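You operate a simulated robot arm through the tools that you are given. There is no shell and no other tool. Be economical: measure what you need, move in short steps, check, and stop when the job is done.

The job below is to be done with a simulated two-armed robot. You get a single attempt, and the scene is never put back.

TASK
The housing on the blue base is blocked: purge it till clean grease shows in its dish.
Fine: pump with its purge knob open, five strokes at most; shut it, let the pressure off, shut the release knob, coupler into its cup.
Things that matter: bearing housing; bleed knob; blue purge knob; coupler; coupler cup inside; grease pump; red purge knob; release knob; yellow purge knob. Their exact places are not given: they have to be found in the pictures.

Only the result counts: the job must be done as asked and must still hold three seconds after the hand-in. Knocking over, shifting, dropping, spilling or breaking anything else fails it.

THE ROBOT
Two 7-joint arms with fingered hands on one trunk, on a base that drives. Base frame: it is fixed to the floor where the robot stands at the start and does not move with it; the origin is under the middle of the robot, x ahead of it, y to its left, z up. Units: m, degrees, N and s.
The left shoulder is at the start at [0.06, 0.126, 1.255], the right one opposite. With the tool pointing down near the work surface each hand reaches from about 0.38 to 0.72 m from the robot's upright axis, wherever it stands, measured 20 degrees to its own side. Places, roughly: bearing housing [0.7, -0.2, 0.9]; bleed knob [0.6, 0.5, 0.9]; blue purge knob [0.6, -0.1, 0.9]; coupler cup inside [0.6, 0.1, 0.9]; grease pump [0.7, 0.3, 1]; red purge knob [0.6, 0, 0.9]; release knob [0.6, 0.4, 0.9]; yellow purge knob [0.6, -0.3, 0.9]. Payload 2.5 kg a hand.
The tool frame of a hand sits at the grasp point between the pads (the TCP): z along the fingers, y along the line on which they close. The tips reach 0.03 m beyond it. Largest opening 0.104 m; the body of the gripper starts 0.035 m behind the TCP. The gripper is a hand of 5 fingers: y runs from the thumb to the fingers, the wrist lies at [-0.015, -0.104, -0.178] in the tool frame, and closing takes about 1.5 s.
Orientation is that of the tool frame in the base frame, as a unit quaternion [x, y, z, w]. With the fingers straight down and the wrist toward the robot, the tool's x, y and z point along [0, 1, 0], [1, 0, 0] and [0, 0, -1] of the base frame.

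THE INTERFACE
- The arms move only by the tool nudge_tool. It takes "left_increments", "right_increments" or both (then of equal length, played together; a hand with none holds still); each is a list of rows, each a list of 7 numbers: the gripper command, from -1 (shut) to 1 (fully open), values between in proportion, then the shift along the tool's x, y, z in m, then the turn, a rotation vector about the tool's x, y, z in degrees. In form: [[grip, tx, ty, tz, wx, wy, wz], ...]. A call has 1 to 10 rows; each row is the pose to reach, as a shift and turn from the pose commanded when the call began, along the tool's axes at that moment. A row lasts 0.2 s, in which the tool goes at most 0.05 m and 8.6 degrees; a call with a longer step from one row to the next is refused whole, and so is a gripper value outside its range. Where a pose cannot be reached the arm comes as near as it can. A force on the tool above 40 N (or 10 N above the force at the start of the call, whichever is more), or a blocked arm, ends the call early, and 0.2 s more pass. The fingers move at their own pace (about 0.153 m/s each) and stop on an object; they squeeze with about 25 N. The grip force told is the motor's: it shows also when the fingers shut on nothing. Time passes only in rows, and 0.2 s behind the last, so rows that repeat a pose let the fingers close. The reply holds the time, the measured pose of the TCP, the force on the tool along the base axes, the opening and the grip force, in the units named above and with some noise, with the torque about the TCP (base axes, N m) and any sound that the robot's microphone picked up.
- Cameras (640 x 400 px; columns grow to the right, rows downward): "scene" is now at [0.1249, -0.0013, 1.4581]; the picture's right is [-0.02, -1.00, 0.00], its down [-0.62, 0.01, -0.78] and it looks along [0.78, -0.02, -0.63] (base axes); focal length 292 px, centre (320, 200). "left" rides on the left gripper at [-0.08, -0.078, -0.141] in its tool frame; the picture's right is [-0.78, -0.30, 0.56], its down [0.53, -0.78, 0.33] and it looks along [0.33, 0.56, 0.76] (tool axes); focal length 247 px, centre (320, 200). "right" rides on the right gripper at [0.08, -0.078, -0.141] in its tool frame; the picture's right is [-0.78, 0.30, -0.56], its down [-0.53, -0.78, 0.33] and it looks along [-0.33, 0.56, 0.76] (tool axes); focal length 247 px, centre (320, 200).
- snapshot(camera): a new picture of that camera. It takes no simulated time.
- raise_lower(by): slides the trunk up (or, below 0, down) by that many m; the arms and the scene camera ride with it, the base frame stays. It gives what a move gives, with no picture.
- steer(legs): drives the robot by 1 to 6 legs, each [ahead, left, turn to the left] in m, m and degrees, along the robot's own axes; the way and the turn of a leg run together, so that a leg with both is an arc; at most 1.5 m and 180 degrees a leg. The arms and the cameras ride along, it lands a little off, and it stops where it bumps. It gives what a move gives.
- preshape(shape, hand): the hand has 5 fingers and takes this shape, open, in about a second: jaw (thumb against the fingers, like two jaws); tri (thumb and two fingers); tip (a fingertip pinch); poke (one finger out to press); point (the index stretched); flat (the hand flat); cup (the hand cupped); fist (a fist). The gripper value then closes the fingers along that shape, each until it touches; the sizes above hold for jaw. It gives what a move gives, with no picture.
- aim_head(pan, tilt): turns the head with the scene camera to pan (to the left, within 86 degrees either way) and tilt (down, from -29 to 69), counted from straight ahead of the robot. It gives what a move gives.
- pixel_to_xyz(camera, pixels): for up to 12 pixels [column, row] of the newest picture of that camera ("zoom" is the newest enlarged one), the place [x, y, z] in the base frame of the surface seen there, good to about 0.003 m. It takes no simulated time.
- zoom(camera, box): a new picture of the part [left, top, right, bottom] of that camera's present view, enlarged. It takes no simulated time.
- finish_job(): hands the job in; it is judged then, once.

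Work in short steps. Measure before you move; look again where a grasp or a placing could have gone wrong, and mend it. You have 80 turns and 58 pictures in all, those below and enlarged ones among them. Open the grippers and draw the arms clear of the work before you hand the job in, unless the task says otherwise; then end with one line.

The tools are called as name(argument=value, ...) on one line, values as JSON. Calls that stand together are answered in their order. nudge_tool: Moves the arms, as the interface text tells. Its arguments: {"type":"object","properties":{"left_increments":{"type":"array","items":{"type":"array","items":{"type":"number"}}},"right_increments":{"type":"array","items":{"type":"array","items":{"type":"number"}}}},"required":[]} The other tools are called the same way: raise_lower (by) slides the trunk up or down; preshape (shape, hand) gives the hand a shape; steer (legs) drives the base; aim_head (pan, tilt) turns the head that bears the scene camera; snapshot (camera) takes a picture; pixel_to_xyz (camera, pixels) gives the place of the surface under pixels of a picture; zoom (camera, box) takes an enlarged picture of a part of a camera's view; finish_job () hands the job in.

At the start:

```text
time_s: 0.0
left_position: [0.4014, 0.1881, 1.2604]
left_tcp_rot: [0.707, 0.707, 0.0, 0.0]
left_force: [0.5, 0.4, 0.0]
left_moment: [-0.03, 0.03, 0.02]
left_gripper_width: 0.1036
left_finger_force: 0.1
left_shape: jaw
right_position: [0.4423, -0.2137, 1.1907]
right_tcp_rot: [0.707, 0.707, 0.0, 0.0]
right_force: [0.2, 0.1, -0.5]
right_moment: [0.01, 0.02, 0.02]
right_gripper_width: 0.1035
right_finger_force: 0.1
right_shape: jaw
trunk travel left (down, up): [-0.65, 0.29]
robot x, y, heading: [-0.0042, 0.0015, -0.1]
head pan, tilt: [-1.3, 38.7]
```

scene: 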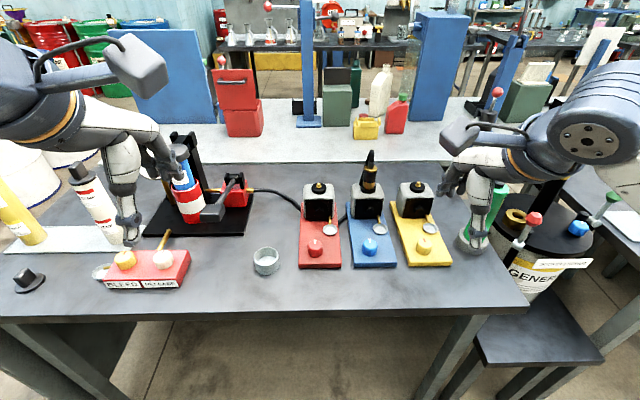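
right: 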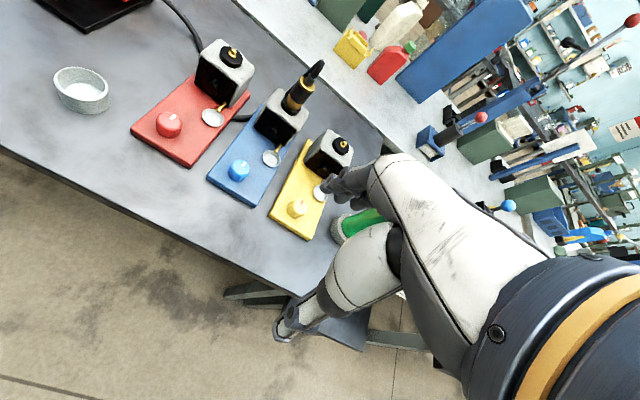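
left: 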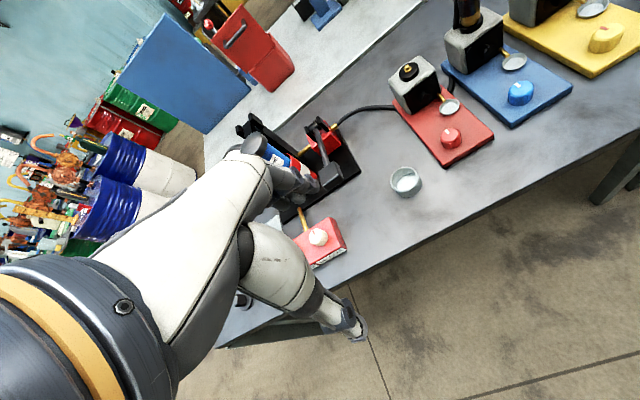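

The coupler seems to sit on the blue housing (370,175); the pump is at about (200,190). I zoom in on these parts.

zoom(camera="scene", box=[280, 140, 460, 280])

zoom(camera="scene", box=[80, 130, 300, 300])

```text
2.86 times, centred on (370, 210) of scene
```

zoom: 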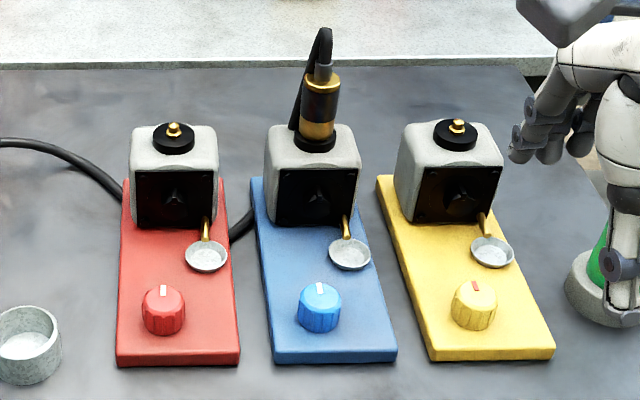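

```text
2.35 times, centred on (190, 215) of scene
```

zoom: 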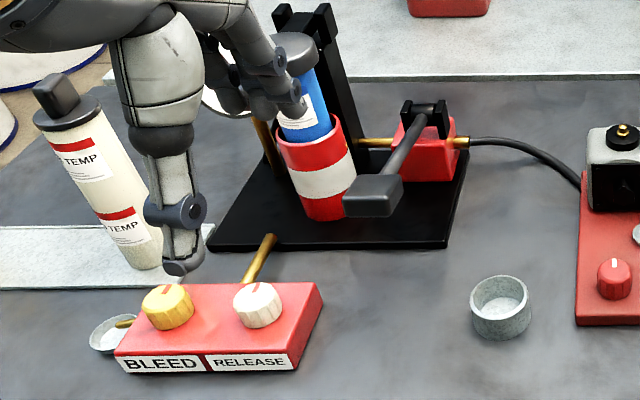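

The coupler is on the blue housing. I measure the knobs, the lever handle, the coupler and the cup in the scene picture.

pixel_to_xyz(camera="scene", pixels=[[370, 241], [370, 248], [378, 229], [370, 170], [369, 187], [368, 160], [208, 212], [222, 208], [234, 178], [167, 233], [266, 250], [266, 272]])

pixel_to_xyz(camera="zoom", pixels=[[258, 292], [250, 288], [258, 318], [168, 295], [375, 188], [420, 112], [360, 205], [398, 205], [500, 287], [473, 300], [527, 297], [310, 210]])

zoom(camera="left", box=[220, 80, 440, 280])

```text
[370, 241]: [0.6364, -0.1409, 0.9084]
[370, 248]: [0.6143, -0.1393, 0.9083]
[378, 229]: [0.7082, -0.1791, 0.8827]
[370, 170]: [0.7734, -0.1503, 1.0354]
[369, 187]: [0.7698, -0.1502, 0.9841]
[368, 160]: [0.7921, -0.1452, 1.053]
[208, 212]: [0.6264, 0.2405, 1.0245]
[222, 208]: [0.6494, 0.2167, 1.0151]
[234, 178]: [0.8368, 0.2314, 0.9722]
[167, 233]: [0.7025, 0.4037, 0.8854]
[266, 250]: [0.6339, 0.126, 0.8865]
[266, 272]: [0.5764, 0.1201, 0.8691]
```

```text
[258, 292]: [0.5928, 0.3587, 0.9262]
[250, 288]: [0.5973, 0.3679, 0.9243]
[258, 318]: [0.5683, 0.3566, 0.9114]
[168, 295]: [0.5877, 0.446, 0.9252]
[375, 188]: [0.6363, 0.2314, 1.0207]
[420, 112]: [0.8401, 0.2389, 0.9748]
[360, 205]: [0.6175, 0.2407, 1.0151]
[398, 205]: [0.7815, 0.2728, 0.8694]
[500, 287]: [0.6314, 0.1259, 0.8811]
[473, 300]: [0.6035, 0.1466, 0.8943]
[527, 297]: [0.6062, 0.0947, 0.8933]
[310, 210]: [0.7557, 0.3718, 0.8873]
```

```text
2.00 times, centred on (330, 180) of left
```

zoom: 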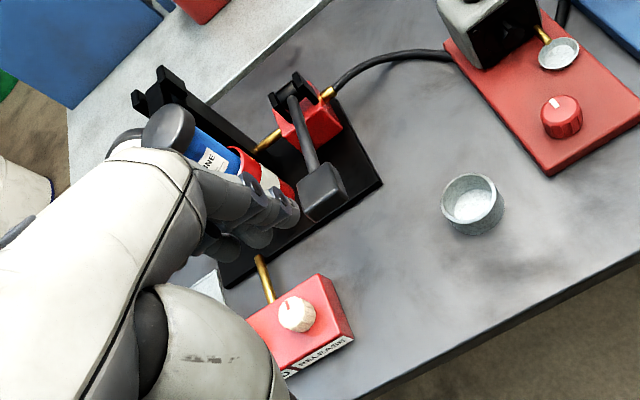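

The blue purge knob is at about (0.622,-0.14), top 0.908, about 0.037 across. I shape the right hand to "tri" and bring it above that knob.

preshape(shape="tri", hand="right")

nudge_tool(right_increments=[[1, 0.015, 0.037, 0, 0, 0, 0], [1, 0.03, 0.074, 0, 0, 0, 0], [1, 0.045, 0.11, 0, 0, 0, 0], [1, 0.06, 0.147, 0, 0, 0, 0], [1, 0.074, 0.18, 0.02, 0, 0, 0], [1, 0.074, 0.18, 0.06, 0, 0, 0], [1, 0.074, 0.18, 0.1, 0, 0, 0], [1, 0.074, 0.18, 0.14, 0, 0, 0], [1, 0.074, 0.18, 0.18, 0, 0, 0], [1, 0.074, 0.18, 0.2, 0, 0, 0]])

snapshot(camera="right")

snapshot(camera="scene")

```text
time_s: 0.9
left_position: [0.4009, 0.1884, 1.2588]
left_tcp_rot: [0.707, 0.707, 0.0, 0.0]
left_force: [0.0, -0.1, 0.0]
left_moment: [0.01, 0.0, -0.02]
left_gripper_width: 0.1036
left_finger_force: 0.1
left_shape: jaw
right_position: [0.4423, -0.2123, 1.1905]
right_tcp_rot: [0.707, 0.707, 0.001, 0.0]
right_force: [0.5, 0.1, -0.1]
right_moment: [0.0, -0.01, -0.01]
right_gripper_width: 0.1034
right_finger_force: 0.0
right_shape: tri
trunk travel left (down, up): [-0.65, 0.29]
robot x, y, heading: [-0.0035, 0.0042, -0.4]
head pan, tilt: [-1.3, 38.7]
```

```text
time_s: 3.1
left_position: [0.402, 0.1892, 1.2583]
left_tcp_rot: [0.707, 0.707, 0.0, 0.0]
left_force: [0.4, 0.4, -0.1]
left_moment: [0.02, 0.01, -0.04]
left_gripper_width: 0.1036
left_finger_force: 0.1
left_shape: jaw
right_position: [0.6223, -0.1371, 0.9901]
right_tcp_rot: [0.707, 0.707, 0.0, 0.0]
right_force: [0.4, 0.9, 0.5]
right_moment: [-0.03, 0.02, -0.03]
right_gripper_width: 0.1036
right_finger_force: 0.0
right_shape: tri
trunk travel left (down, up): [-0.65, 0.29]
robot x, y, heading: [-0.0008, 0.0015, -0.2]
head pan, tilt: [-1.3, 38.7]
```

```text
51 pictures are left
```

right: 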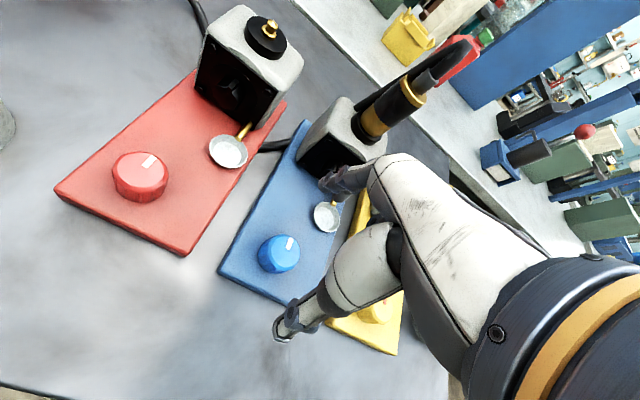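

```text
50 pictures are left
```

scene: 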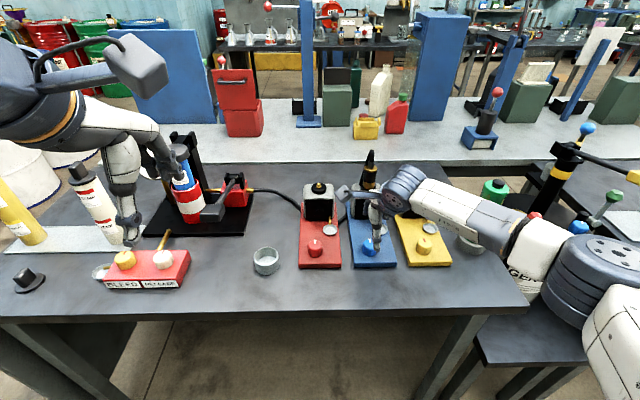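

The hand is above the blue knob (279,254 in the right view). I measure the knob's top and the dish with the wrist camera.

pixel_to_xyz(camera="right", pixels=[[278, 243], [289, 242], [262, 248], [297, 248], [277, 255], [327, 217], [316, 213], [329, 178], [290, 200], [278, 330], [240, 275]])

zoom(camera="right", box=[200, 140, 440, 350])

```text
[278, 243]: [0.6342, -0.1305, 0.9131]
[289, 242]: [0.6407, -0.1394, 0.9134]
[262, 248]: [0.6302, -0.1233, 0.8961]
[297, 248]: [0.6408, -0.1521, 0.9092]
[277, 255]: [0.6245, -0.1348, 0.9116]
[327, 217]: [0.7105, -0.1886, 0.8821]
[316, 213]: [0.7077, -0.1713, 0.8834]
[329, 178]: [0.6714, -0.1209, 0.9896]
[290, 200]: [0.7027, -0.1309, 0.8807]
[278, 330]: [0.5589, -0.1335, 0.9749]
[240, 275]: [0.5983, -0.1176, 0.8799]
```

```text
1.90 times, centred on (320, 245) of right
```

zoom: 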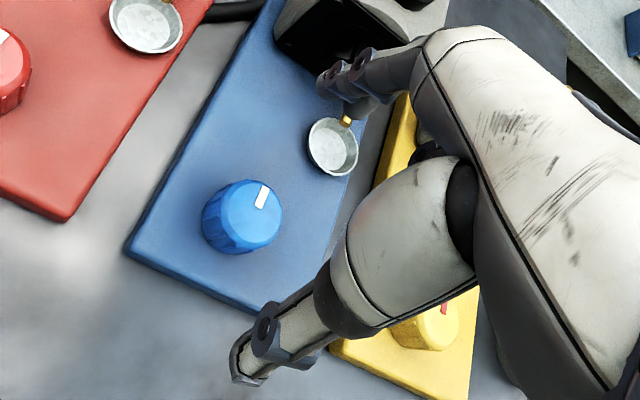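

The knob centre is near (0.626,-0.139), its top at 0.912, its plate at 0.880. I descend to TCP z≈0.923 and close on it.

nudge_tool(right_increments=[[0.4, -0.002, 0.004, 0.03, 0, 0, 0], [0.2, -0.002, 0.004, 0.06, 0, 0, 0], [0.2, -0.002, 0.004, 0.069, 0, 0, 0], [-0.2, -0.002, 0.004, 0.069, 0, 0, 0], [-0.5, -0.002, 0.004, 0.069, 0, 0, 0], [-1, -0.002, 0.004, 0.069, 0, 0, 0], [-1, -0.002, 0.004, 0.069, 0, 0, 0], [-1, -0.002, 0.004, 0.069, 0, 0, 0]])

zoom(camera="right", box=[180, 140, 420, 350])

```text
time_s: 4.9
left_position: [0.4015, 0.1875, 1.2582]
left_tcp_rot: [0.707, 0.707, 0.0, 0.0]
left_force: [-0.5, 0.2, -0.6]
left_moment: [-0.02, 0.02, 0.01]
left_gripper_width: 0.1039
left_finger_force: 0.0
left_shape: jaw
right_position: [0.6278, -0.1402, 0.9211]
right_tcp_rot: [0.707, 0.707, 0.0, 0.0]
right_force: [2.3, 0.3, -0.6]
right_moment: [0.0, -0.13, 0.03]
right_gripper_width: 0.031
right_finger_force: 25.0
right_shape: tri
trunk travel left (down, up): [-0.65, 0.29]
robot x, y, heading: [-0.0013, 0.0012, -0.2]
head pan, tilt: [-1.3, 38.7]
```

```text
1.90 times, centred on (300, 245) of right
```

zoom: 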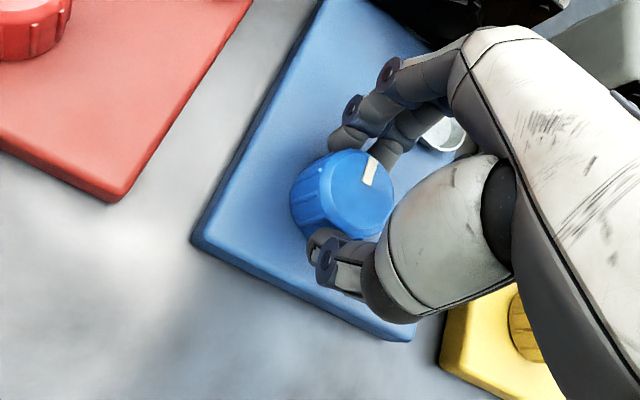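

The knob is held (width 0.031). I turn it counter-clockwise from above (tool wz negative) in small steps and watch the moment.

nudge_tool(right_increments=[[-1, 0, 0, 0, 0, 0, -7], [-1, 0, 0, 0, 0, 0, -14], [-1, 0, 0, 0, 0, 0, -21], [-1, 0, 0, 0, 0, 0, -28], [-1, 0, 0, 0, 0, 0, -28]])

zoom(camera="right", box=[180, 140, 420, 350])

```text
time_s: 6.0
left_position: [0.4062, 0.1889, 1.2559]
left_tcp_rot: [0.706, 0.708, -0.001, -0.001]
left_force: [-0.1, 1.2, 0.2]
left_moment: [-0.03, -0.03, -0.02]
left_gripper_width: 0.1039
left_finger_force: 0.1
left_shape: jaw
right_position: [0.6138, -0.151, 0.9248]
right_tcp_rot: [0.544, 0.839, 0.004, 0.015]
right_force: [37.1, 3.8, -21.8]
right_moment: [-0.27, -0.33, -0.54]
right_gripper_width: 0.0433
right_finger_force: 24.8
right_shape: tri
right hand out of reach, approached as far as the arm can: row 4, 5
trunk travel left (down, up): [-0.65, 0.29]
robot x, y, heading: [0.0056, 0.0005, 0.1]
head pan, tilt: [-1.3, 38.7]
stopped in row 5 (right hand): the force on the tool passed its limit at 50 N (the readings are from after the stop); the commanded pose is now the measured one
```

```text
1.90 times, centred on (300, 245) of right
```

zoom: 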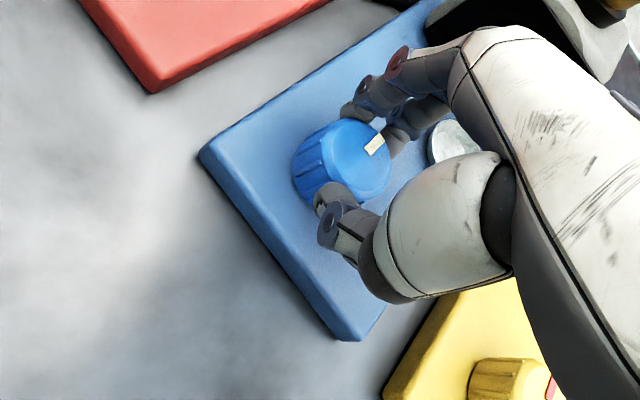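

The moment opposes the turn and the arm neared its reach. I release, lift a little and look at the knob's mark.

nudge_tool(right_increments=[[0.0, 0, 0, 0, 0, 0, 0], [0.4, 0, 0, 0, 0, 0, 0], [0.4, 0, 0, -0.03, 0, 0, 0], [0.4, 0, 0, -0.06, 0, 0, 0], [0.4, 0, 0, -0.06, 0, 0, 7], [0.4, 0, 0, -0.06, 0, 0, 14], [0.4, 0, 0, -0.06, 0, 0, 21], [0.4, 0, 0, -0.06, 0, 0, 24]])

zoom(camera="right", box=[180, 140, 420, 350])

```text
time_s: 7.8
left_position: [0.4016, 0.1884, 1.2588]
left_tcp_rot: [0.707, 0.707, 0.0, 0.0]
left_force: [0.1, 1.1, -0.5]
left_moment: [-0.03, -0.02, 0.0]
left_gripper_width: 0.1037
left_finger_force: 0.1
left_shape: jaw
right_position: [0.6053, -0.1516, 0.9876]
right_tcp_rot: [0.707, 0.707, 0.008, 0.013]
right_force: [-0.9, 0.8, 0.6]
right_moment: [0.0, 0.01, 0.01]
right_gripper_width: 0.0727
right_finger_force: 0.1
right_shape: tri
trunk travel left (down, up): [-0.65, 0.29]
robot x, y, heading: [0.002, -0.0044, -0.2]
head pan, tilt: [-1.3, 38.7]
```

```text
1.90 times, centred on (300, 245) of right
```

zoom: 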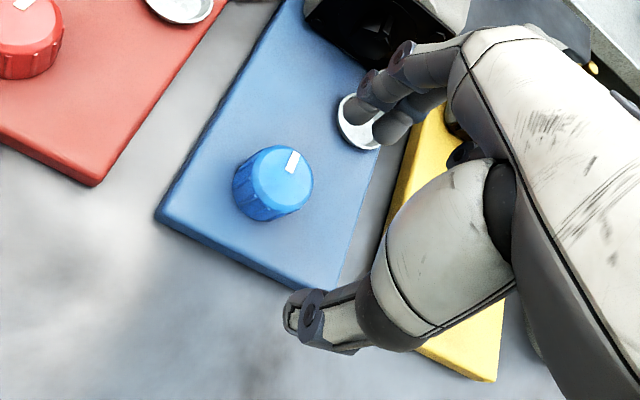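

The mark still points straight ahead, so counter-clockwise is its stop. I grip again, recentred, and turn clockwise.

nudge_tool(right_increments=[[0.3, 0.006, 0.01, 0.0, 0, 0, 0], [0.2, 0.012, 0.021, 0.03, 0, 0, 0], [0.2, 0.012, 0.021, 0.06, 0, 0, 0], [0.2, 0.012, 0.021, 0.066, 0, 0, 0], [-0.5, 0.012, 0.021, 0.066, 0, 0, 0], [-1, 0.012, 0.021, 0.066, 0, 0, 0], [-1, 0.012, 0.021, 0.066, 0, 0, 0], [-1, 0.012, 0.021, 0.066, 0, 0, 0]])

nudge_tool(right_increments=[[-1, 0, 0, 0, 0, 0, 6], [-1, 0, 0, 0, 0, 0, 12], [-1, 0, 0, 0, 0, 0, 18], [-1, 0, 0, 0, 0, 0, 24], [-1, 0, 0, 0, 0, 0, 30], [-1, 0, 0, 0, 0, 0, 30]])

zoom(camera="right", box=[180, 140, 420, 350])

```text
time_s: 9.6
left_position: [0.401, 0.1883, 1.2583]
left_tcp_rot: [0.707, 0.708, 0.0, -0.001]
left_force: [0.7, -0.3, -0.5]
left_moment: [-0.02, 0.01, 0.01]
left_gripper_width: 0.1037
left_finger_force: 0.1
left_shape: jaw
right_position: [0.6282, -0.1393, 0.9222]
right_tcp_rot: [0.707, 0.707, 0.007, 0.013]
right_force: [-0.5, 0.2, -2.9]
right_moment: [0.02, -0.01, -0.01]
right_gripper_width: 0.0303
right_finger_force: 25.1
right_shape: tri
trunk travel left (down, up): [-0.65, 0.29]
robot x, y, heading: [-0.0001, 0.003, -0.1]
head pan, tilt: [-1.3, 38.7]
```

```text
time_s: 10.9
left_position: [0.4012, 0.1888, 1.2571]
left_tcp_rot: [0.707, 0.707, -0.001, 0.001]
left_force: [0.1, 0.5, 0.4]
left_moment: [-0.01, 0.0, 0.0]
left_gripper_width: 0.1037
left_finger_force: 0.0
left_shape: jaw
right_position: [0.6294, -0.138, 0.9232]
right_tcp_rot: [0.866, 0.5, 0.012, 0.011]
right_force: [4.4, 1.6, -0.2]
right_moment: [0.03, -0.13, 0.02]
right_gripper_width: 0.0303
right_finger_force: 24.9
right_shape: tri
trunk travel left (down, up): [-0.65, 0.29]
robot x, y, heading: [0.0028, -0.0009, -0.1]
head pan, tilt: [-1.3, 38.7]
```

```text
1.90 times, centred on (300, 245) of right
```

zoom: 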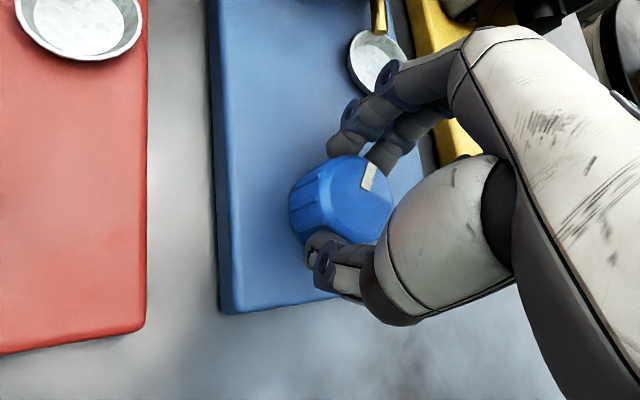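

It turns freely clockwise with the hand. I continue to 90 degrees.

nudge_tool(right_increments=[[-1, 0, 0, 0, 0, 0, 6], [-1, 0, 0, 0, 0, 0, 12], [-1, 0, 0, 0, 0, 0, 18], [-1, 0, 0, 0, 0, 0, 24], [-1, 0, 0, 0, 0, 0, 30], [-1, 0, 0, 0, 0, 0, 36], [-1, 0, 0, 0, 0, 0, 42], [-1, 0, 0, 0, 0, 0, 48], [-1, 0, 0, 0, 0, 0, 54], [-1, 0, 0, 0, 0, 0, 60]])

snapshot(camera="scene")

zoom(camera="right", box=[180, 140, 420, 350])

```text
time_s: 13.2
left_position: [0.4012, 0.1895, 1.2591]
left_tcp_rot: [0.707, 0.708, 0.0, 0.001]
left_force: [0.2, -0.4, 1.0]
left_moment: [-0.02, 0.0, -0.01]
left_gripper_width: 0.1036
left_finger_force: 0.2
left_shape: jaw
right_position: [0.5586, -0.128, 0.9322]
right_tcp_rot: [1.0, -0.001, 0.014, 0.004]
right_force: [-0.3, 0.0, -0.2]
right_moment: [-0.02, -0.01, 0.0]
right_gripper_width: 0.0211
right_finger_force: 25.1
right_shape: tri
right hand out of reach, approached as far as the arm can: row 5, 6, 7, 8, 9, 10
trunk travel left (down, up): [-0.65, 0.29]
robot x, y, heading: [-0.001, -0.0005, 0.2]
head pan, tilt: [-1.3, 38.7]
```

```text
44 pictures are left
```

scene: 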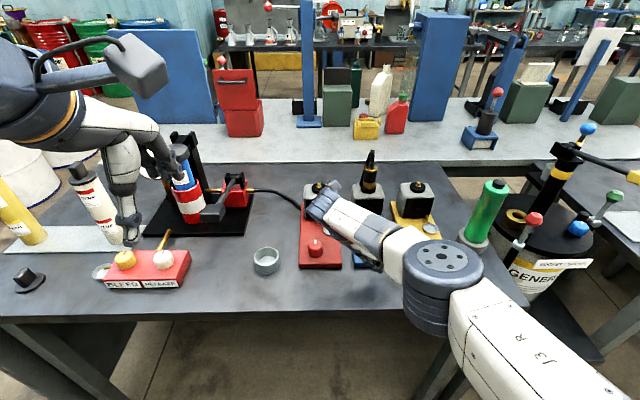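

```text
1.90 times, centred on (300, 245) of right
```

zoom: 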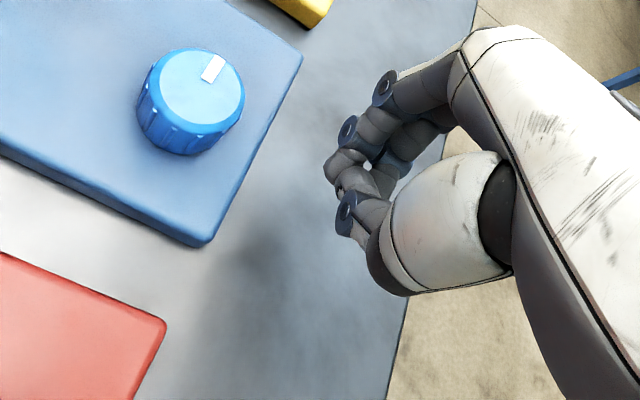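

The hand slipped off at its reach limit, but the mark now points to the robot's right. I lift, go back to the original wrist angle and check.

nudge_tool(right_increments=[[-1, 0, 0, -0.04, 0, 0, 0], [-0.5, 0, 0, -0.08, 0, 0, -8], [0, 0, 0, -0.1, 0, 0, -16], [0.3, 0, 0, -0.1, 0, 0, -24], [0.3, 0, 0, -0.1, 0, 0, -32], [0.3, 0, 0, -0.1, 0, 0, -40], [0.3, 0, 0, -0.1, 0, 0, -48], [0.3, 0, 0, -0.1, 0, 0, -56], [0.3, 0, 0, -0.1, 0, 0, -64], [0.3, 0, 0, -0.1, 0, 0, -72]])

zoom(camera="right", box=[180, 100, 420, 310])

```text
time_s: 15.3
left_position: [0.4005, 0.1889, 1.259]
left_tcp_rot: [0.707, 0.708, 0.0, -0.001]
left_force: [-0.2, 0.4, 0.5]
left_moment: [-0.02, -0.03, 0.03]
left_gripper_width: 0.1035
left_finger_force: 0.1
left_shape: jaw
right_position: [0.5561, -0.1273, 1.0321]
right_tcp_rot: [0.808, 0.589, 0.01, 0.011]
right_force: [-0.4, 0.2, 0.1]
right_moment: [0.02, -0.03, -0.02]
right_gripper_width: 0.067
right_finger_force: 0.0
right_shape: tri
trunk travel left (down, up): [-0.65, 0.29]
robot x, y, heading: [-0.0006, -0.0016, 0.2]
head pan, tilt: [-1.3, 38.7]
```

```text
1.90 times, centred on (300, 205) of right
```

zoom: 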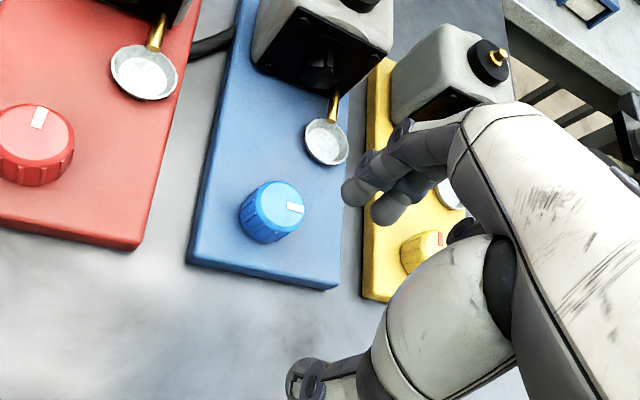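

The purge knob is at 90°, open. I draw the right hand back, and bring the left hand, fingers shut, above the pump's lever handle (0.63,0.235,1.02).

nudge_tool(right_increments=[[0.3, -0.03, -0.02, -0.02, 0, 0, -4], [0.3, -0.06, -0.05, -0.04, 0, 0, -9], [0.3, -0.09, -0.08, -0.06, 0, 0, -9], [0.3, -0.09, -0.1, -0.08, 0, 0, -9], [0.3, -0.09, -0.1, -0.08, 0, 0, -9]], left_increments=[[-1, 0.01, 0.04, 0, 0, 0, 0], [-1, 0.02, 0.08, 0, 0, 0, 0], [-1, 0.03, 0.12, 0.02, 0, 0, 0], [-1, 0.04, 0.16, 0.05, 0, 0, 0], [-1, 0.047, 0.19, 0.09, 0, 0, 0]])

snapshot(camera="left")

snapshot(camera="scene")

```text
refused: row 4 steps farther than a row can; nothing moved
```

```text
41 pictures are left
```

left: 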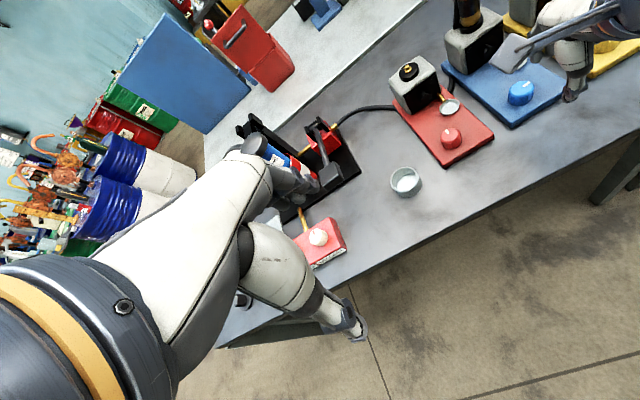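

```text
40 pictures are left
```

scene: 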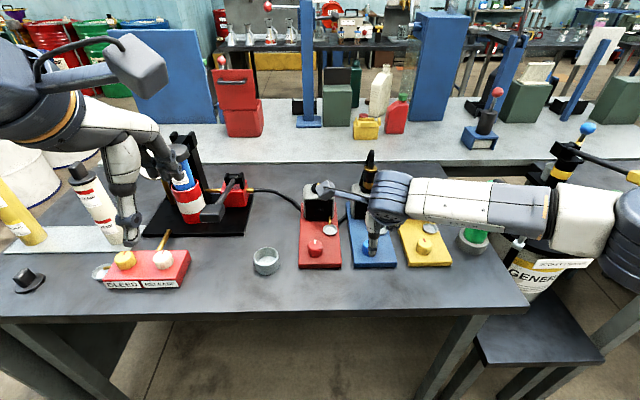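

A step was too long (row 4 of the left). I resend with shorter steps.

nudge_tool(right_increments=[[0.3, -0.03, -0.02, -0.02, 0, 0, -4], [0.3, -0.06, -0.05, -0.04, 0, 0, -9], [0.3, -0.08, -0.08, -0.06, 0, 0, -9], [0.3, -0.09, -0.1, -0.08, 0, 0, -9], [0.3, -0.09, -0.1, -0.08, 0, 0, -9], [0.3, -0.09, -0.1, -0.08, 0, 0, -9], [0.3, -0.09, -0.1, -0.08, 0, 0, -9]], left_increments=[[-1, 0.01, 0.04, 0, 0, 0, 0], [-1, 0.02, 0.08, 0, 0, 0, 0], [-1, 0.03, 0.12, 0.015, 0, 0, 0], [-1, 0.04, 0.15, 0.04, 0, 0, 0], [-1, 0.047, 0.18, 0.07, 0, 0, 0], [-1, 0.047, 0.2, 0.1, 0, 0, 0], [-1, 0.047, 0.2, 0.1, 0, 0, 0]])

snapshot(camera="left")

snapshot(camera="scene")

```text
time_s: 16.9
left_position: [0.6016, 0.2342, 1.1573]
left_tcp_rot: [0.707, 0.707, 0.0, 0.0]
left_force: [0.1, -0.3, 0.3]
left_moment: [0.03, -0.01, 0.04]
left_gripper_width: 0.0003
left_finger_force: 25.0
left_shape: jaw
right_position: [0.4305, -0.1818, 1.1088]
right_tcp_rot: [0.76, 0.65, 0.008, 0.012]
right_force: [-0.5, -0.8, 0.4]
right_moment: [0.0, 0.02, -0.02]
right_gripper_width: 0.067
right_finger_force: 0.1
right_shape: tri
trunk travel left (down, up): [-0.65, 0.29]
robot x, y, heading: [0.0013, -0.0031, 0.0]
head pan, tilt: [-1.3, 38.7]
```

```text
39 pictures are left
```

left: 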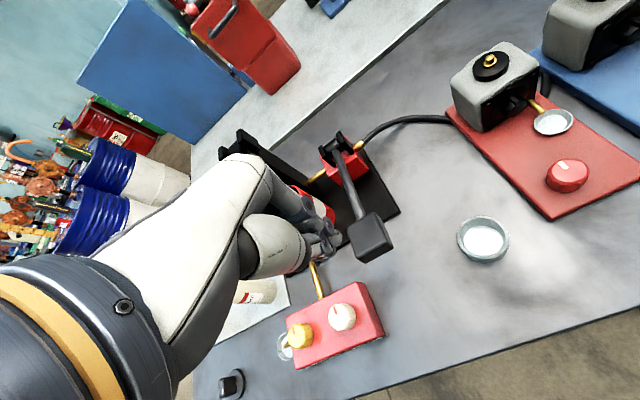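

```text
38 pictures are left
```

scene: 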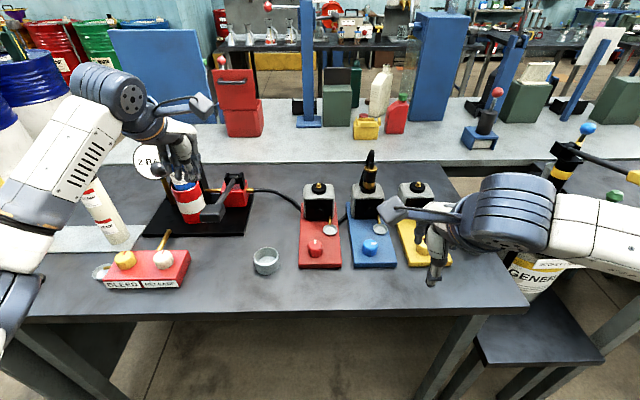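

The hand hovers above the pump. I measure the handle block (372,235) and arm in the left picture.

pixel_to_xyz(camera="left", pixels=[[368, 230], [350, 225], [375, 214], [386, 238], [362, 245], [380, 253], [355, 195], [336, 145], [341, 315], [302, 333]])

zoom(camera="left", box=[240, 110, 460, 300])

```text
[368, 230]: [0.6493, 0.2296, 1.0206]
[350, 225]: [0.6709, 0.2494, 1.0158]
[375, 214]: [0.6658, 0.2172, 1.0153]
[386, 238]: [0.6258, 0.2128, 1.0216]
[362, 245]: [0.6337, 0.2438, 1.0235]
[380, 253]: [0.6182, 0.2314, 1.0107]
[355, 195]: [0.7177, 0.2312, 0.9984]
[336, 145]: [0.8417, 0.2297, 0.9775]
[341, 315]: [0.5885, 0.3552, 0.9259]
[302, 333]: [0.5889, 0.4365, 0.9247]
```

```text
2.11 times, centred on (350, 205) of left
```

zoom: 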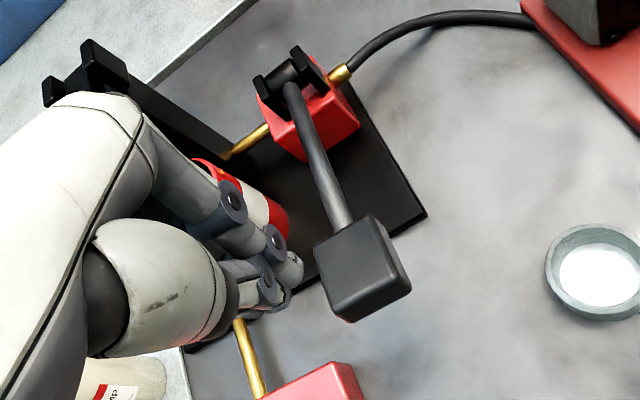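

The handle block's top centre is about (0.647,0.231,1.02). I position the closed fingers over it and descend to just contact.

nudge_tool(left_increments=[[-1, -0.003, 0.02, 0.0, 0, 0, 0], [-1, -0.003, 0.042, 0.02, 0, 0, 0], [-1, -0.003, 0.042, 0.05, 0, 0, 0], [-1, -0.003, 0.042, 0.08, 0, 0, 0], [-1, -0.003, 0.042, 0.095, 0, 0, 0], [-1, -0.003, 0.042, 0.105, 0, 0, 0]])

zoom(camera="left", box=[240, 110, 460, 300])

zoom(camera="scene", box=[80, 130, 300, 300])

```text
time_s: 18.4
left_position: [0.6428, 0.233, 1.0529]
left_tcp_rot: [0.707, 0.708, 0.0, 0.001]
left_force: [-1.5, 0.3, 0.2]
left_moment: [-0.01, 0.02, -0.03]
left_gripper_width: 0.0002
left_finger_force: 25.0
left_shape: jaw
right_position: [0.431, -0.1816, 1.1096]
right_tcp_rot: [0.76, 0.65, 0.008, 0.012]
right_force: [0.5, 0.6, 0.3]
right_moment: [-0.05, 0.01, 0.0]
right_gripper_width: 0.0673
right_finger_force: 0.1
right_shape: tri
trunk travel left (down, up): [-0.65, 0.29]
robot x, y, heading: [-0.0013, -0.0001, 0.1]
head pan, tilt: [-1.3, 38.7]
```

```text
2.11 times, centred on (350, 205) of left
```

zoom: 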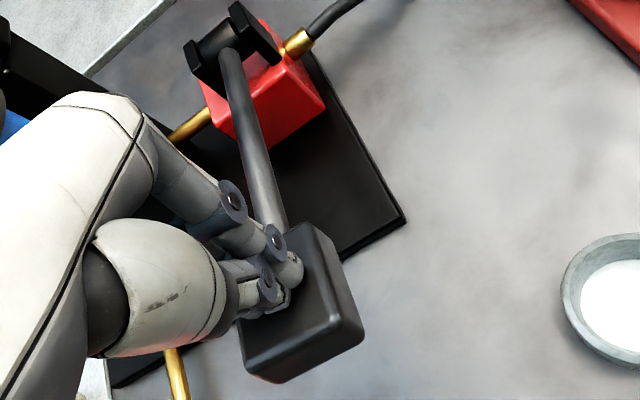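

```text
2.35 times, centred on (190, 215) of scene
```

zoom: 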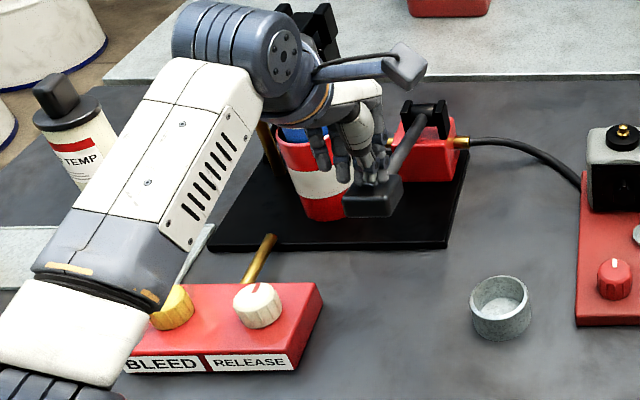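

Fingers are over the block. I shift 8 mm right and press down gradually, watching force.

nudge_tool(left_increments=[[-1, -0.008, 0, 0.0, 0, 0, 0], [-1, -0.008, 0, 0.015, 0, 0, 0], [-1, -0.008, 0, 0.03, 0, 0, 0], [-1, -0.008, 0, 0.045, 0, 0, 0], [-1, -0.008, 0, 0.06, 0, 0, 0], [-1, -0.008, 0, 0.06, 0, 0, 0]])

zoom(camera="scene", box=[80, 130, 300, 300])

```text
time_s: 19.8
left_position: [0.6438, 0.2251, 0.9945]
left_tcp_rot: [0.707, 0.707, 0.0, 0.0]
left_force: [-1.1, -0.3, 4.2]
left_moment: [-0.05, 0.02, 0.01]
left_gripper_width: 0.0
left_finger_force: 25.0
left_shape: jaw
right_position: [0.4308, -0.1806, 1.109]
right_tcp_rot: [0.76, 0.65, 0.01, 0.013]
right_force: [0.3, 0.1, 0.3]
right_moment: [0.0, -0.06, 0.0]
right_gripper_width: 0.0673
right_finger_force: 0.0
right_shape: tri
trunk travel left (down, up): [-0.65, 0.29]
robot x, y, heading: [0.0007, -0.0029, 0.0]
head pan, tilt: [-1.3, 38.7]
```

```text
2.35 times, centred on (190, 215) of scene
```

zoom: 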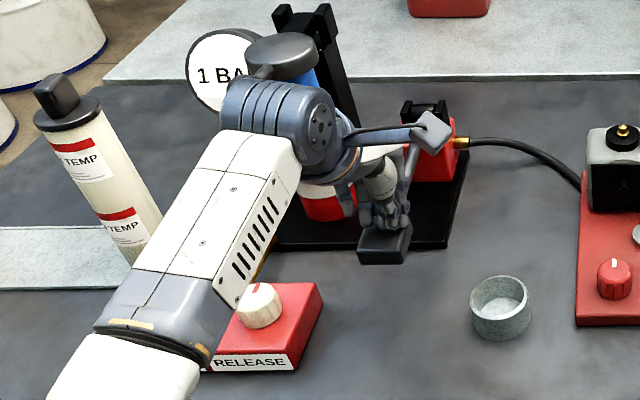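

The lever goes down smoothly at 4 N. I press on to the stop.

nudge_tool(left_increments=[[-1, 0, 0, 0.015, 0, 0, 0], [-1, 0, 0, 0.03, 0, 0, 0], [-1, 0, 0, 0.045, 0, 0, 0], [-1, 0, 0, 0.06, 0, 0, 0], [-1, 0, 0, 0.07, 0, 0, 0], [-1, 0, 0, 0.08, 0, 0, 0]])

zoom(camera="scene", box=[80, 130, 300, 300])

zoom(camera="scene", box=[280, 140, 460, 280])

```text
time_s: 20.5
left_position: [0.6507, 0.2244, 0.9724]
left_tcp_rot: [0.707, 0.707, 0.012, 0.017]
left_force: [-8.8, -0.9, 17.6]
left_moment: [-0.03, 0.26, -0.02]
left_gripper_width: 0.0
left_finger_force: 25.0
left_shape: jaw
right_position: [0.4299, -0.1817, 1.109]
right_tcp_rot: [0.76, 0.65, 0.01, 0.012]
right_force: [0.9, -0.1, -0.5]
right_moment: [0.01, 0.05, -0.02]
right_gripper_width: 0.0672
right_finger_force: 0.0
right_shape: tri
trunk travel left (down, up): [-0.65, 0.29]
robot x, y, heading: [0.0001, 0.0025, 0.0]
head pan, tilt: [-1.3, 38.7]
stopped in row 3 (left hand): the force on the tool passed its limit at 45 N (the readings are from after the stop); the commanded pose is now the measured one
```

```text
2.35 times, centred on (190, 215) of scene
```

zoom: 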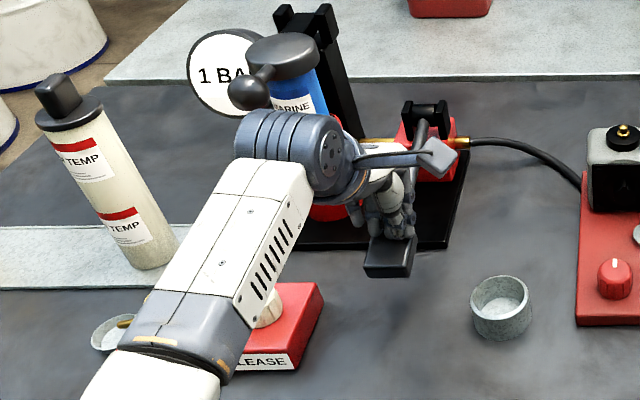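

```text
2.86 times, centred on (370, 210) of scene
```

zoom: 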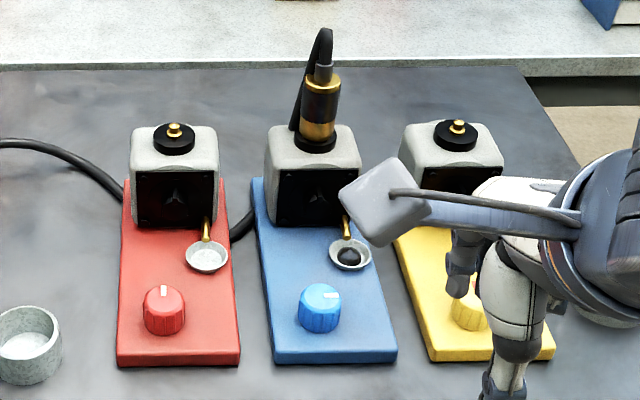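

Black grease has come out into the blue dish. The bottom stop is at TCP z≈0.972; I now lift and see whether the lever returns by itself.

nudge_tool(left_increments=[[-1, 0, 0, -0.02, 0, 0, 0], [-1, 0, 0, -0.04, 0, 0, 0], [-1, 0, 0, -0.06, 0, 0, 0], [-1, 0, 0, -0.08, 0, 0, 0], [-1, 0, 0, -0.095, 0, 0, 0]])

zoom(camera="left", box=[240, 110, 460, 300])

zoom(camera="scene", box=[80, 130, 300, 300])

```text
time_s: 21.7
left_position: [0.6471, 0.2256, 1.0611]
left_tcp_rot: [0.707, 0.708, 0.01, 0.012]
left_force: [-0.1, -0.3, -0.6]
left_moment: [0.01, 0.0, 0.04]
left_gripper_width: 0.0001
left_finger_force: 25.0
left_shape: jaw
right_position: [0.4301, -0.1806, 1.1095]
right_tcp_rot: [0.76, 0.65, 0.009, 0.012]
right_force: [0.2, -0.1, 0.0]
right_moment: [0.0, -0.02, 0.01]
right_gripper_width: 0.0672
right_finger_force: 0.1
right_shape: tri
trunk travel left (down, up): [-0.65, 0.29]
robot x, y, heading: [0.0005, 0.0004, -0.0]
head pan, tilt: [-1.3, 38.7]
```

```text
2.11 times, centred on (350, 205) of left
```

zoom: 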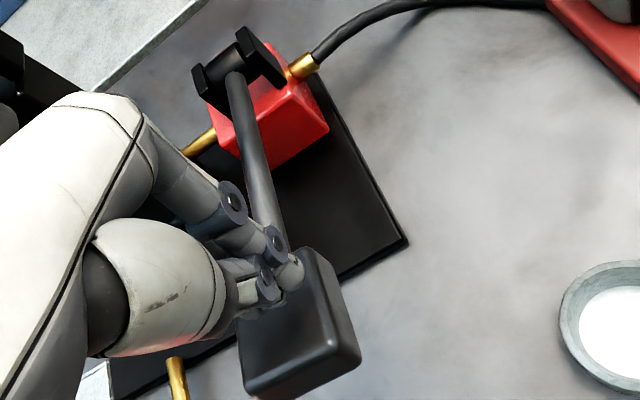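

```text
2.35 times, centred on (190, 215) of scene
```

zoom: 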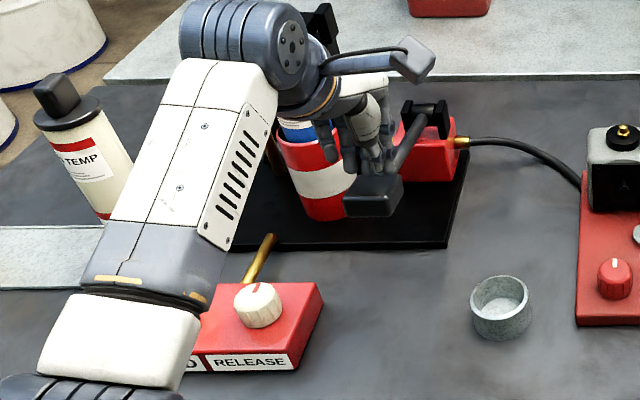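

The lever springs back. Stroke two: down to z≈0.972 and up again.

nudge_tool(left_increments=[[-1, -0.002, 0, 0.02, 0, 0, 0], [-1, -0.002, 0, 0.04, 0, 0, 0], [-1, -0.002, 0, 0.06, 0, 0, 0], [-1, -0.002, 0, 0.08, 0, 0, 0], [-1, -0.002, 0, 0.088, 0, 0, 0], [-1, -0.002, 0, 0.09, 0, 0, 0], [-1, -0.002, 0, 0.06, 0, 0, 0], [-1, -0.002, 0, 0.03, 0, 0, 0], [-1, -0.002, 0, 0, 0, 0, 0], [-1, -0.002, 0, 0, 0, 0, 0]])

zoom(camera="scene", box=[160, 130, 420, 290])

```text
time_s: 23.9
left_position: [0.6473, 0.2231, 1.0605]
left_tcp_rot: [0.707, 0.707, 0.009, 0.011]
left_force: [0.6, 0.2, 0.7]
left_moment: [-0.03, -0.01, -0.02]
left_gripper_width: 0.0001
left_finger_force: 24.6
left_shape: jaw
right_position: [0.4308, -0.1809, 1.1082]
right_tcp_rot: [0.76, 0.65, 0.008, 0.012]
right_force: [0.5, -0.5, -0.3]
right_moment: [0.01, 0.04, -0.01]
right_gripper_width: 0.0674
right_finger_force: 0.1
right_shape: tri
trunk travel left (down, up): [-0.65, 0.29]
robot x, y, heading: [-0.0022, -0.0014, 0.3]
head pan, tilt: [-1.3, 38.7]
```

```text
2.46 times, centred on (290, 210) of scene
```

zoom: 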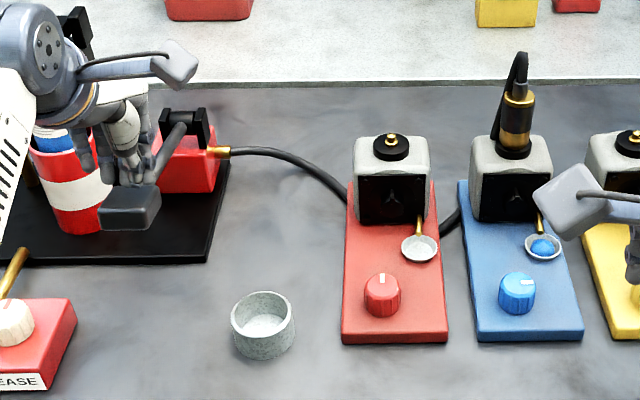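

The dish now holds something blue. I zoom in to judge it.

zoom(camera="scene", box=[340, 200, 420, 265])

```text
6.15 times, centred on (380, 232) of scene
```

zoom: 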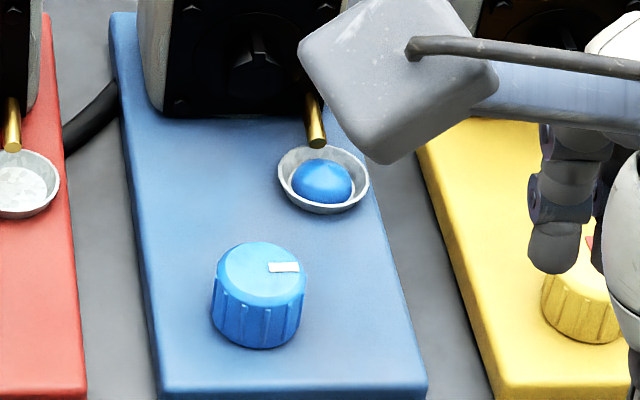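

Clean blue grease shows after two strokes. Now I shut the purge knob: I lift the left hand a little, and bring the right hand above the knob turned ~48° clockwise.

nudge_tool(right_increments=[[0.3, 0.012, 0.03, 0, 0, 0, 6], [0.3, 0.024, 0.06, 0, 0, 0, 12], [0.3, 0.036, 0.09, 0, 0, 0, 18], [0.3, 0.048, 0.12, 0, 0, 0, 24], [0.3, 0.06, 0.15, 0.02, 0, 0, 30], [0.3, 0.072, 0.184, 0.04, 0, 0, 36], [0.3, 0.072, 0.184, 0.08, 0, 0, 39], [0.3, 0.072, 0.184, 0.12, 0, 0, 39], [0.3, 0.072, 0.184, 0.124, 0, 0, 39]], left_increments=[[-1, 0, 0, -0.03, 0, 0, 0], [-1, 0, 0, -0.06, 0, 0, 0], [-1, 0, 0, -0.06, 0, 0, 0], [-1, 0, 0, -0.06, 0, 0, 0], [-1, 0, 0, -0.06, 0, 0, 0], [-1, 0, 0, -0.06, 0, 0, 0], [-1, 0, 0, -0.06, 0, 0, 0], [-1, 0, 0, -0.06, 0, 0, 0], [-1, 0, 0, -0.06, 0, 0, 0]])

zoom(camera="right", box=[180, 140, 420, 350])

```text
time_s: 25.9
left_position: [0.6456, 0.2235, 1.1215]
left_tcp_rot: [0.706, 0.708, 0.01, 0.012]
left_force: [-0.7, -0.1, -0.6]
left_moment: [0.02, -0.02, 0.02]
left_gripper_width: 0.0001
left_finger_force: 25.1
left_shape: jaw
right_position: [0.6269, -0.1388, 0.9888]
right_tcp_rot: [0.933, 0.36, 0.012, 0.009]
right_force: [-0.3, 0.2, 0.4]
right_moment: [-0.02, -0.01, 0.01]
right_gripper_width: 0.0676
right_finger_force: 0.1
right_shape: tri
trunk travel left (down, up): [-0.65, 0.29]
robot x, y, heading: [-0.0009, -0.0015, -0.1]
head pan, tilt: [-1.3, 38.7]
```

```text
1.90 times, centred on (300, 245) of right
```

zoom: 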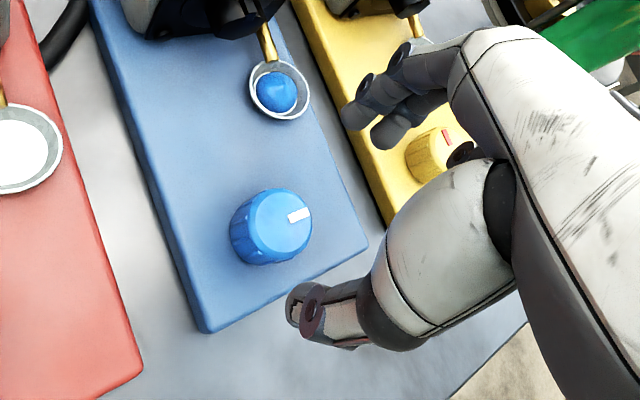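

Well placed. I descend, close on the knob.

nudge_tool(right_increments=[[0.2, 0, 0, 0.03, 0, 0, 0], [0.2, 0, 0, 0.06, 0, 0, 0], [0.2, 0, 0, 0.067, 0, 0, 0], [-0.5, 0, 0, 0.067, 0, 0, 0], [-1, 0, 0, 0.067, 0, 0, 0], [-1, 0, 0, 0.067, 0, 0, 0], [-1, 0, 0, 0.067, 0, 0, 0]])

nudge_tool(right_increments=[[-1, 0, 0, 0, 0, 0, -7], [-1, 0, 0, 0, 0, 0, -14], [-1, 0, 0, 0, 0, 0, -21], [-1, 0, 0, 0, 0, 0, -28], [-1, 0, 0, 0, 0, 0, -35], [-1, 0, 0, 0, 0, 0, -42], [-1, 0, 0, 0, 0, 0, -49], [-1, 0, 0, 0, 0, 0, -56], [-1, 0, 0, 0, 0, 0, -58], [-1, 0, 0, 0, 0, 0, -58]])

nudge_tool(right_increments=[[0, 0, 0, 0, 0, 0, 0], [0.3, 0, 0, 0, 0, 0, 0], [0.3, 0, 0, -0.03, 0, 0, 0], [0.3, 0, 0, -0.06, 0, 0, 7], [0.3, 0, 0, -0.06, 0, 0, 14], [0.3, 0, 0, -0.06, 0, 0, 21], [0.3, 0, 0, -0.06, 0, 0, 28], [0.3, 0, 0, -0.06, 0, 0, 35], [0.3, 0, 0, -0.06, 0, 0, 42], [0.3, 0, 0, -0.06, 0, 0, 45]])

zoom(camera="right", box=[180, 140, 420, 350])

```text
time_s: 27.5
left_position: [0.6452, 0.2232, 1.1217]
left_tcp_rot: [0.706, 0.708, 0.01, 0.012]
left_force: [0.3, 0.5, 0.1]
left_moment: [0.01, 0.01, -0.01]
left_gripper_width: 0.0001
left_finger_force: 24.5
left_shape: jaw
right_position: [0.629, -0.1404, 0.9224]
right_tcp_rot: [0.933, 0.359, 0.011, 0.009]
right_force: [0.0, -1.6, -1.7]
right_moment: [-0.06, -0.03, 0.01]
right_gripper_width: 0.0295
right_finger_force: 25.2
right_shape: tri
trunk travel left (down, up): [-0.65, 0.29]
robot x, y, heading: [-0.0023, -0.0023, 0.0]
head pan, tilt: [-1.3, 38.7]
```

```text
time_s: 29.7
left_position: [0.645, 0.2222, 1.1208]
left_tcp_rot: [0.707, 0.707, 0.01, 0.013]
left_force: [0.3, -1.1, 0.3]
left_moment: [-0.01, 0.02, 0.01]
left_gripper_width: 0.0
left_finger_force: 25.1
left_shape: jaw
right_position: [0.6286, -0.1405, 0.9217]
right_tcp_rot: [0.642, 0.767, 0.006, 0.014]
right_force: [-2.6, -4.7, -1.5]
right_moment: [-0.03, 0.03, -0.06]
right_gripper_width: 0.0294
right_finger_force: 24.5
right_shape: tri
trunk travel left (down, up): [-0.65, 0.29]
robot x, y, heading: [-0.0044, 0.0008, 0.2]
head pan, tilt: [-1.3, 38.7]
```

```text
time_s: 31.9
left_position: [0.6449, 0.2238, 1.1208]
left_tcp_rot: [0.707, 0.707, 0.01, 0.011]
left_force: [0.4, 0.5, 0.6]
left_moment: [0.03, -0.02, 0.0]
left_gripper_width: 0.0001
left_finger_force: 24.4
left_shape: jaw
right_position: [0.627, -0.1393, 0.9835]
right_tcp_rot: [0.887, 0.462, 0.011, 0.009]
right_force: [-0.4, 0.0, -0.5]
right_moment: [0.01, -0.02, -0.01]
right_gripper_width: 0.0674
right_finger_force: 0.0
right_shape: tri
trunk travel left (down, up): [-0.65, 0.29]
robot x, y, heading: [0.0008, 0.0024, -0.0]
head pan, tilt: [-1.3, 38.7]
```

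```text
1.90 times, centred on (300, 245) of right
```

zoom: 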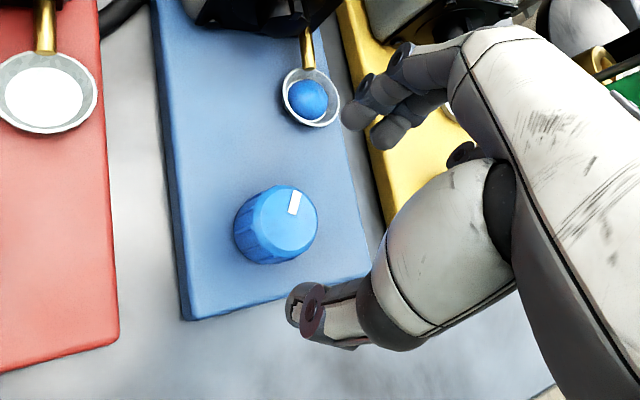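

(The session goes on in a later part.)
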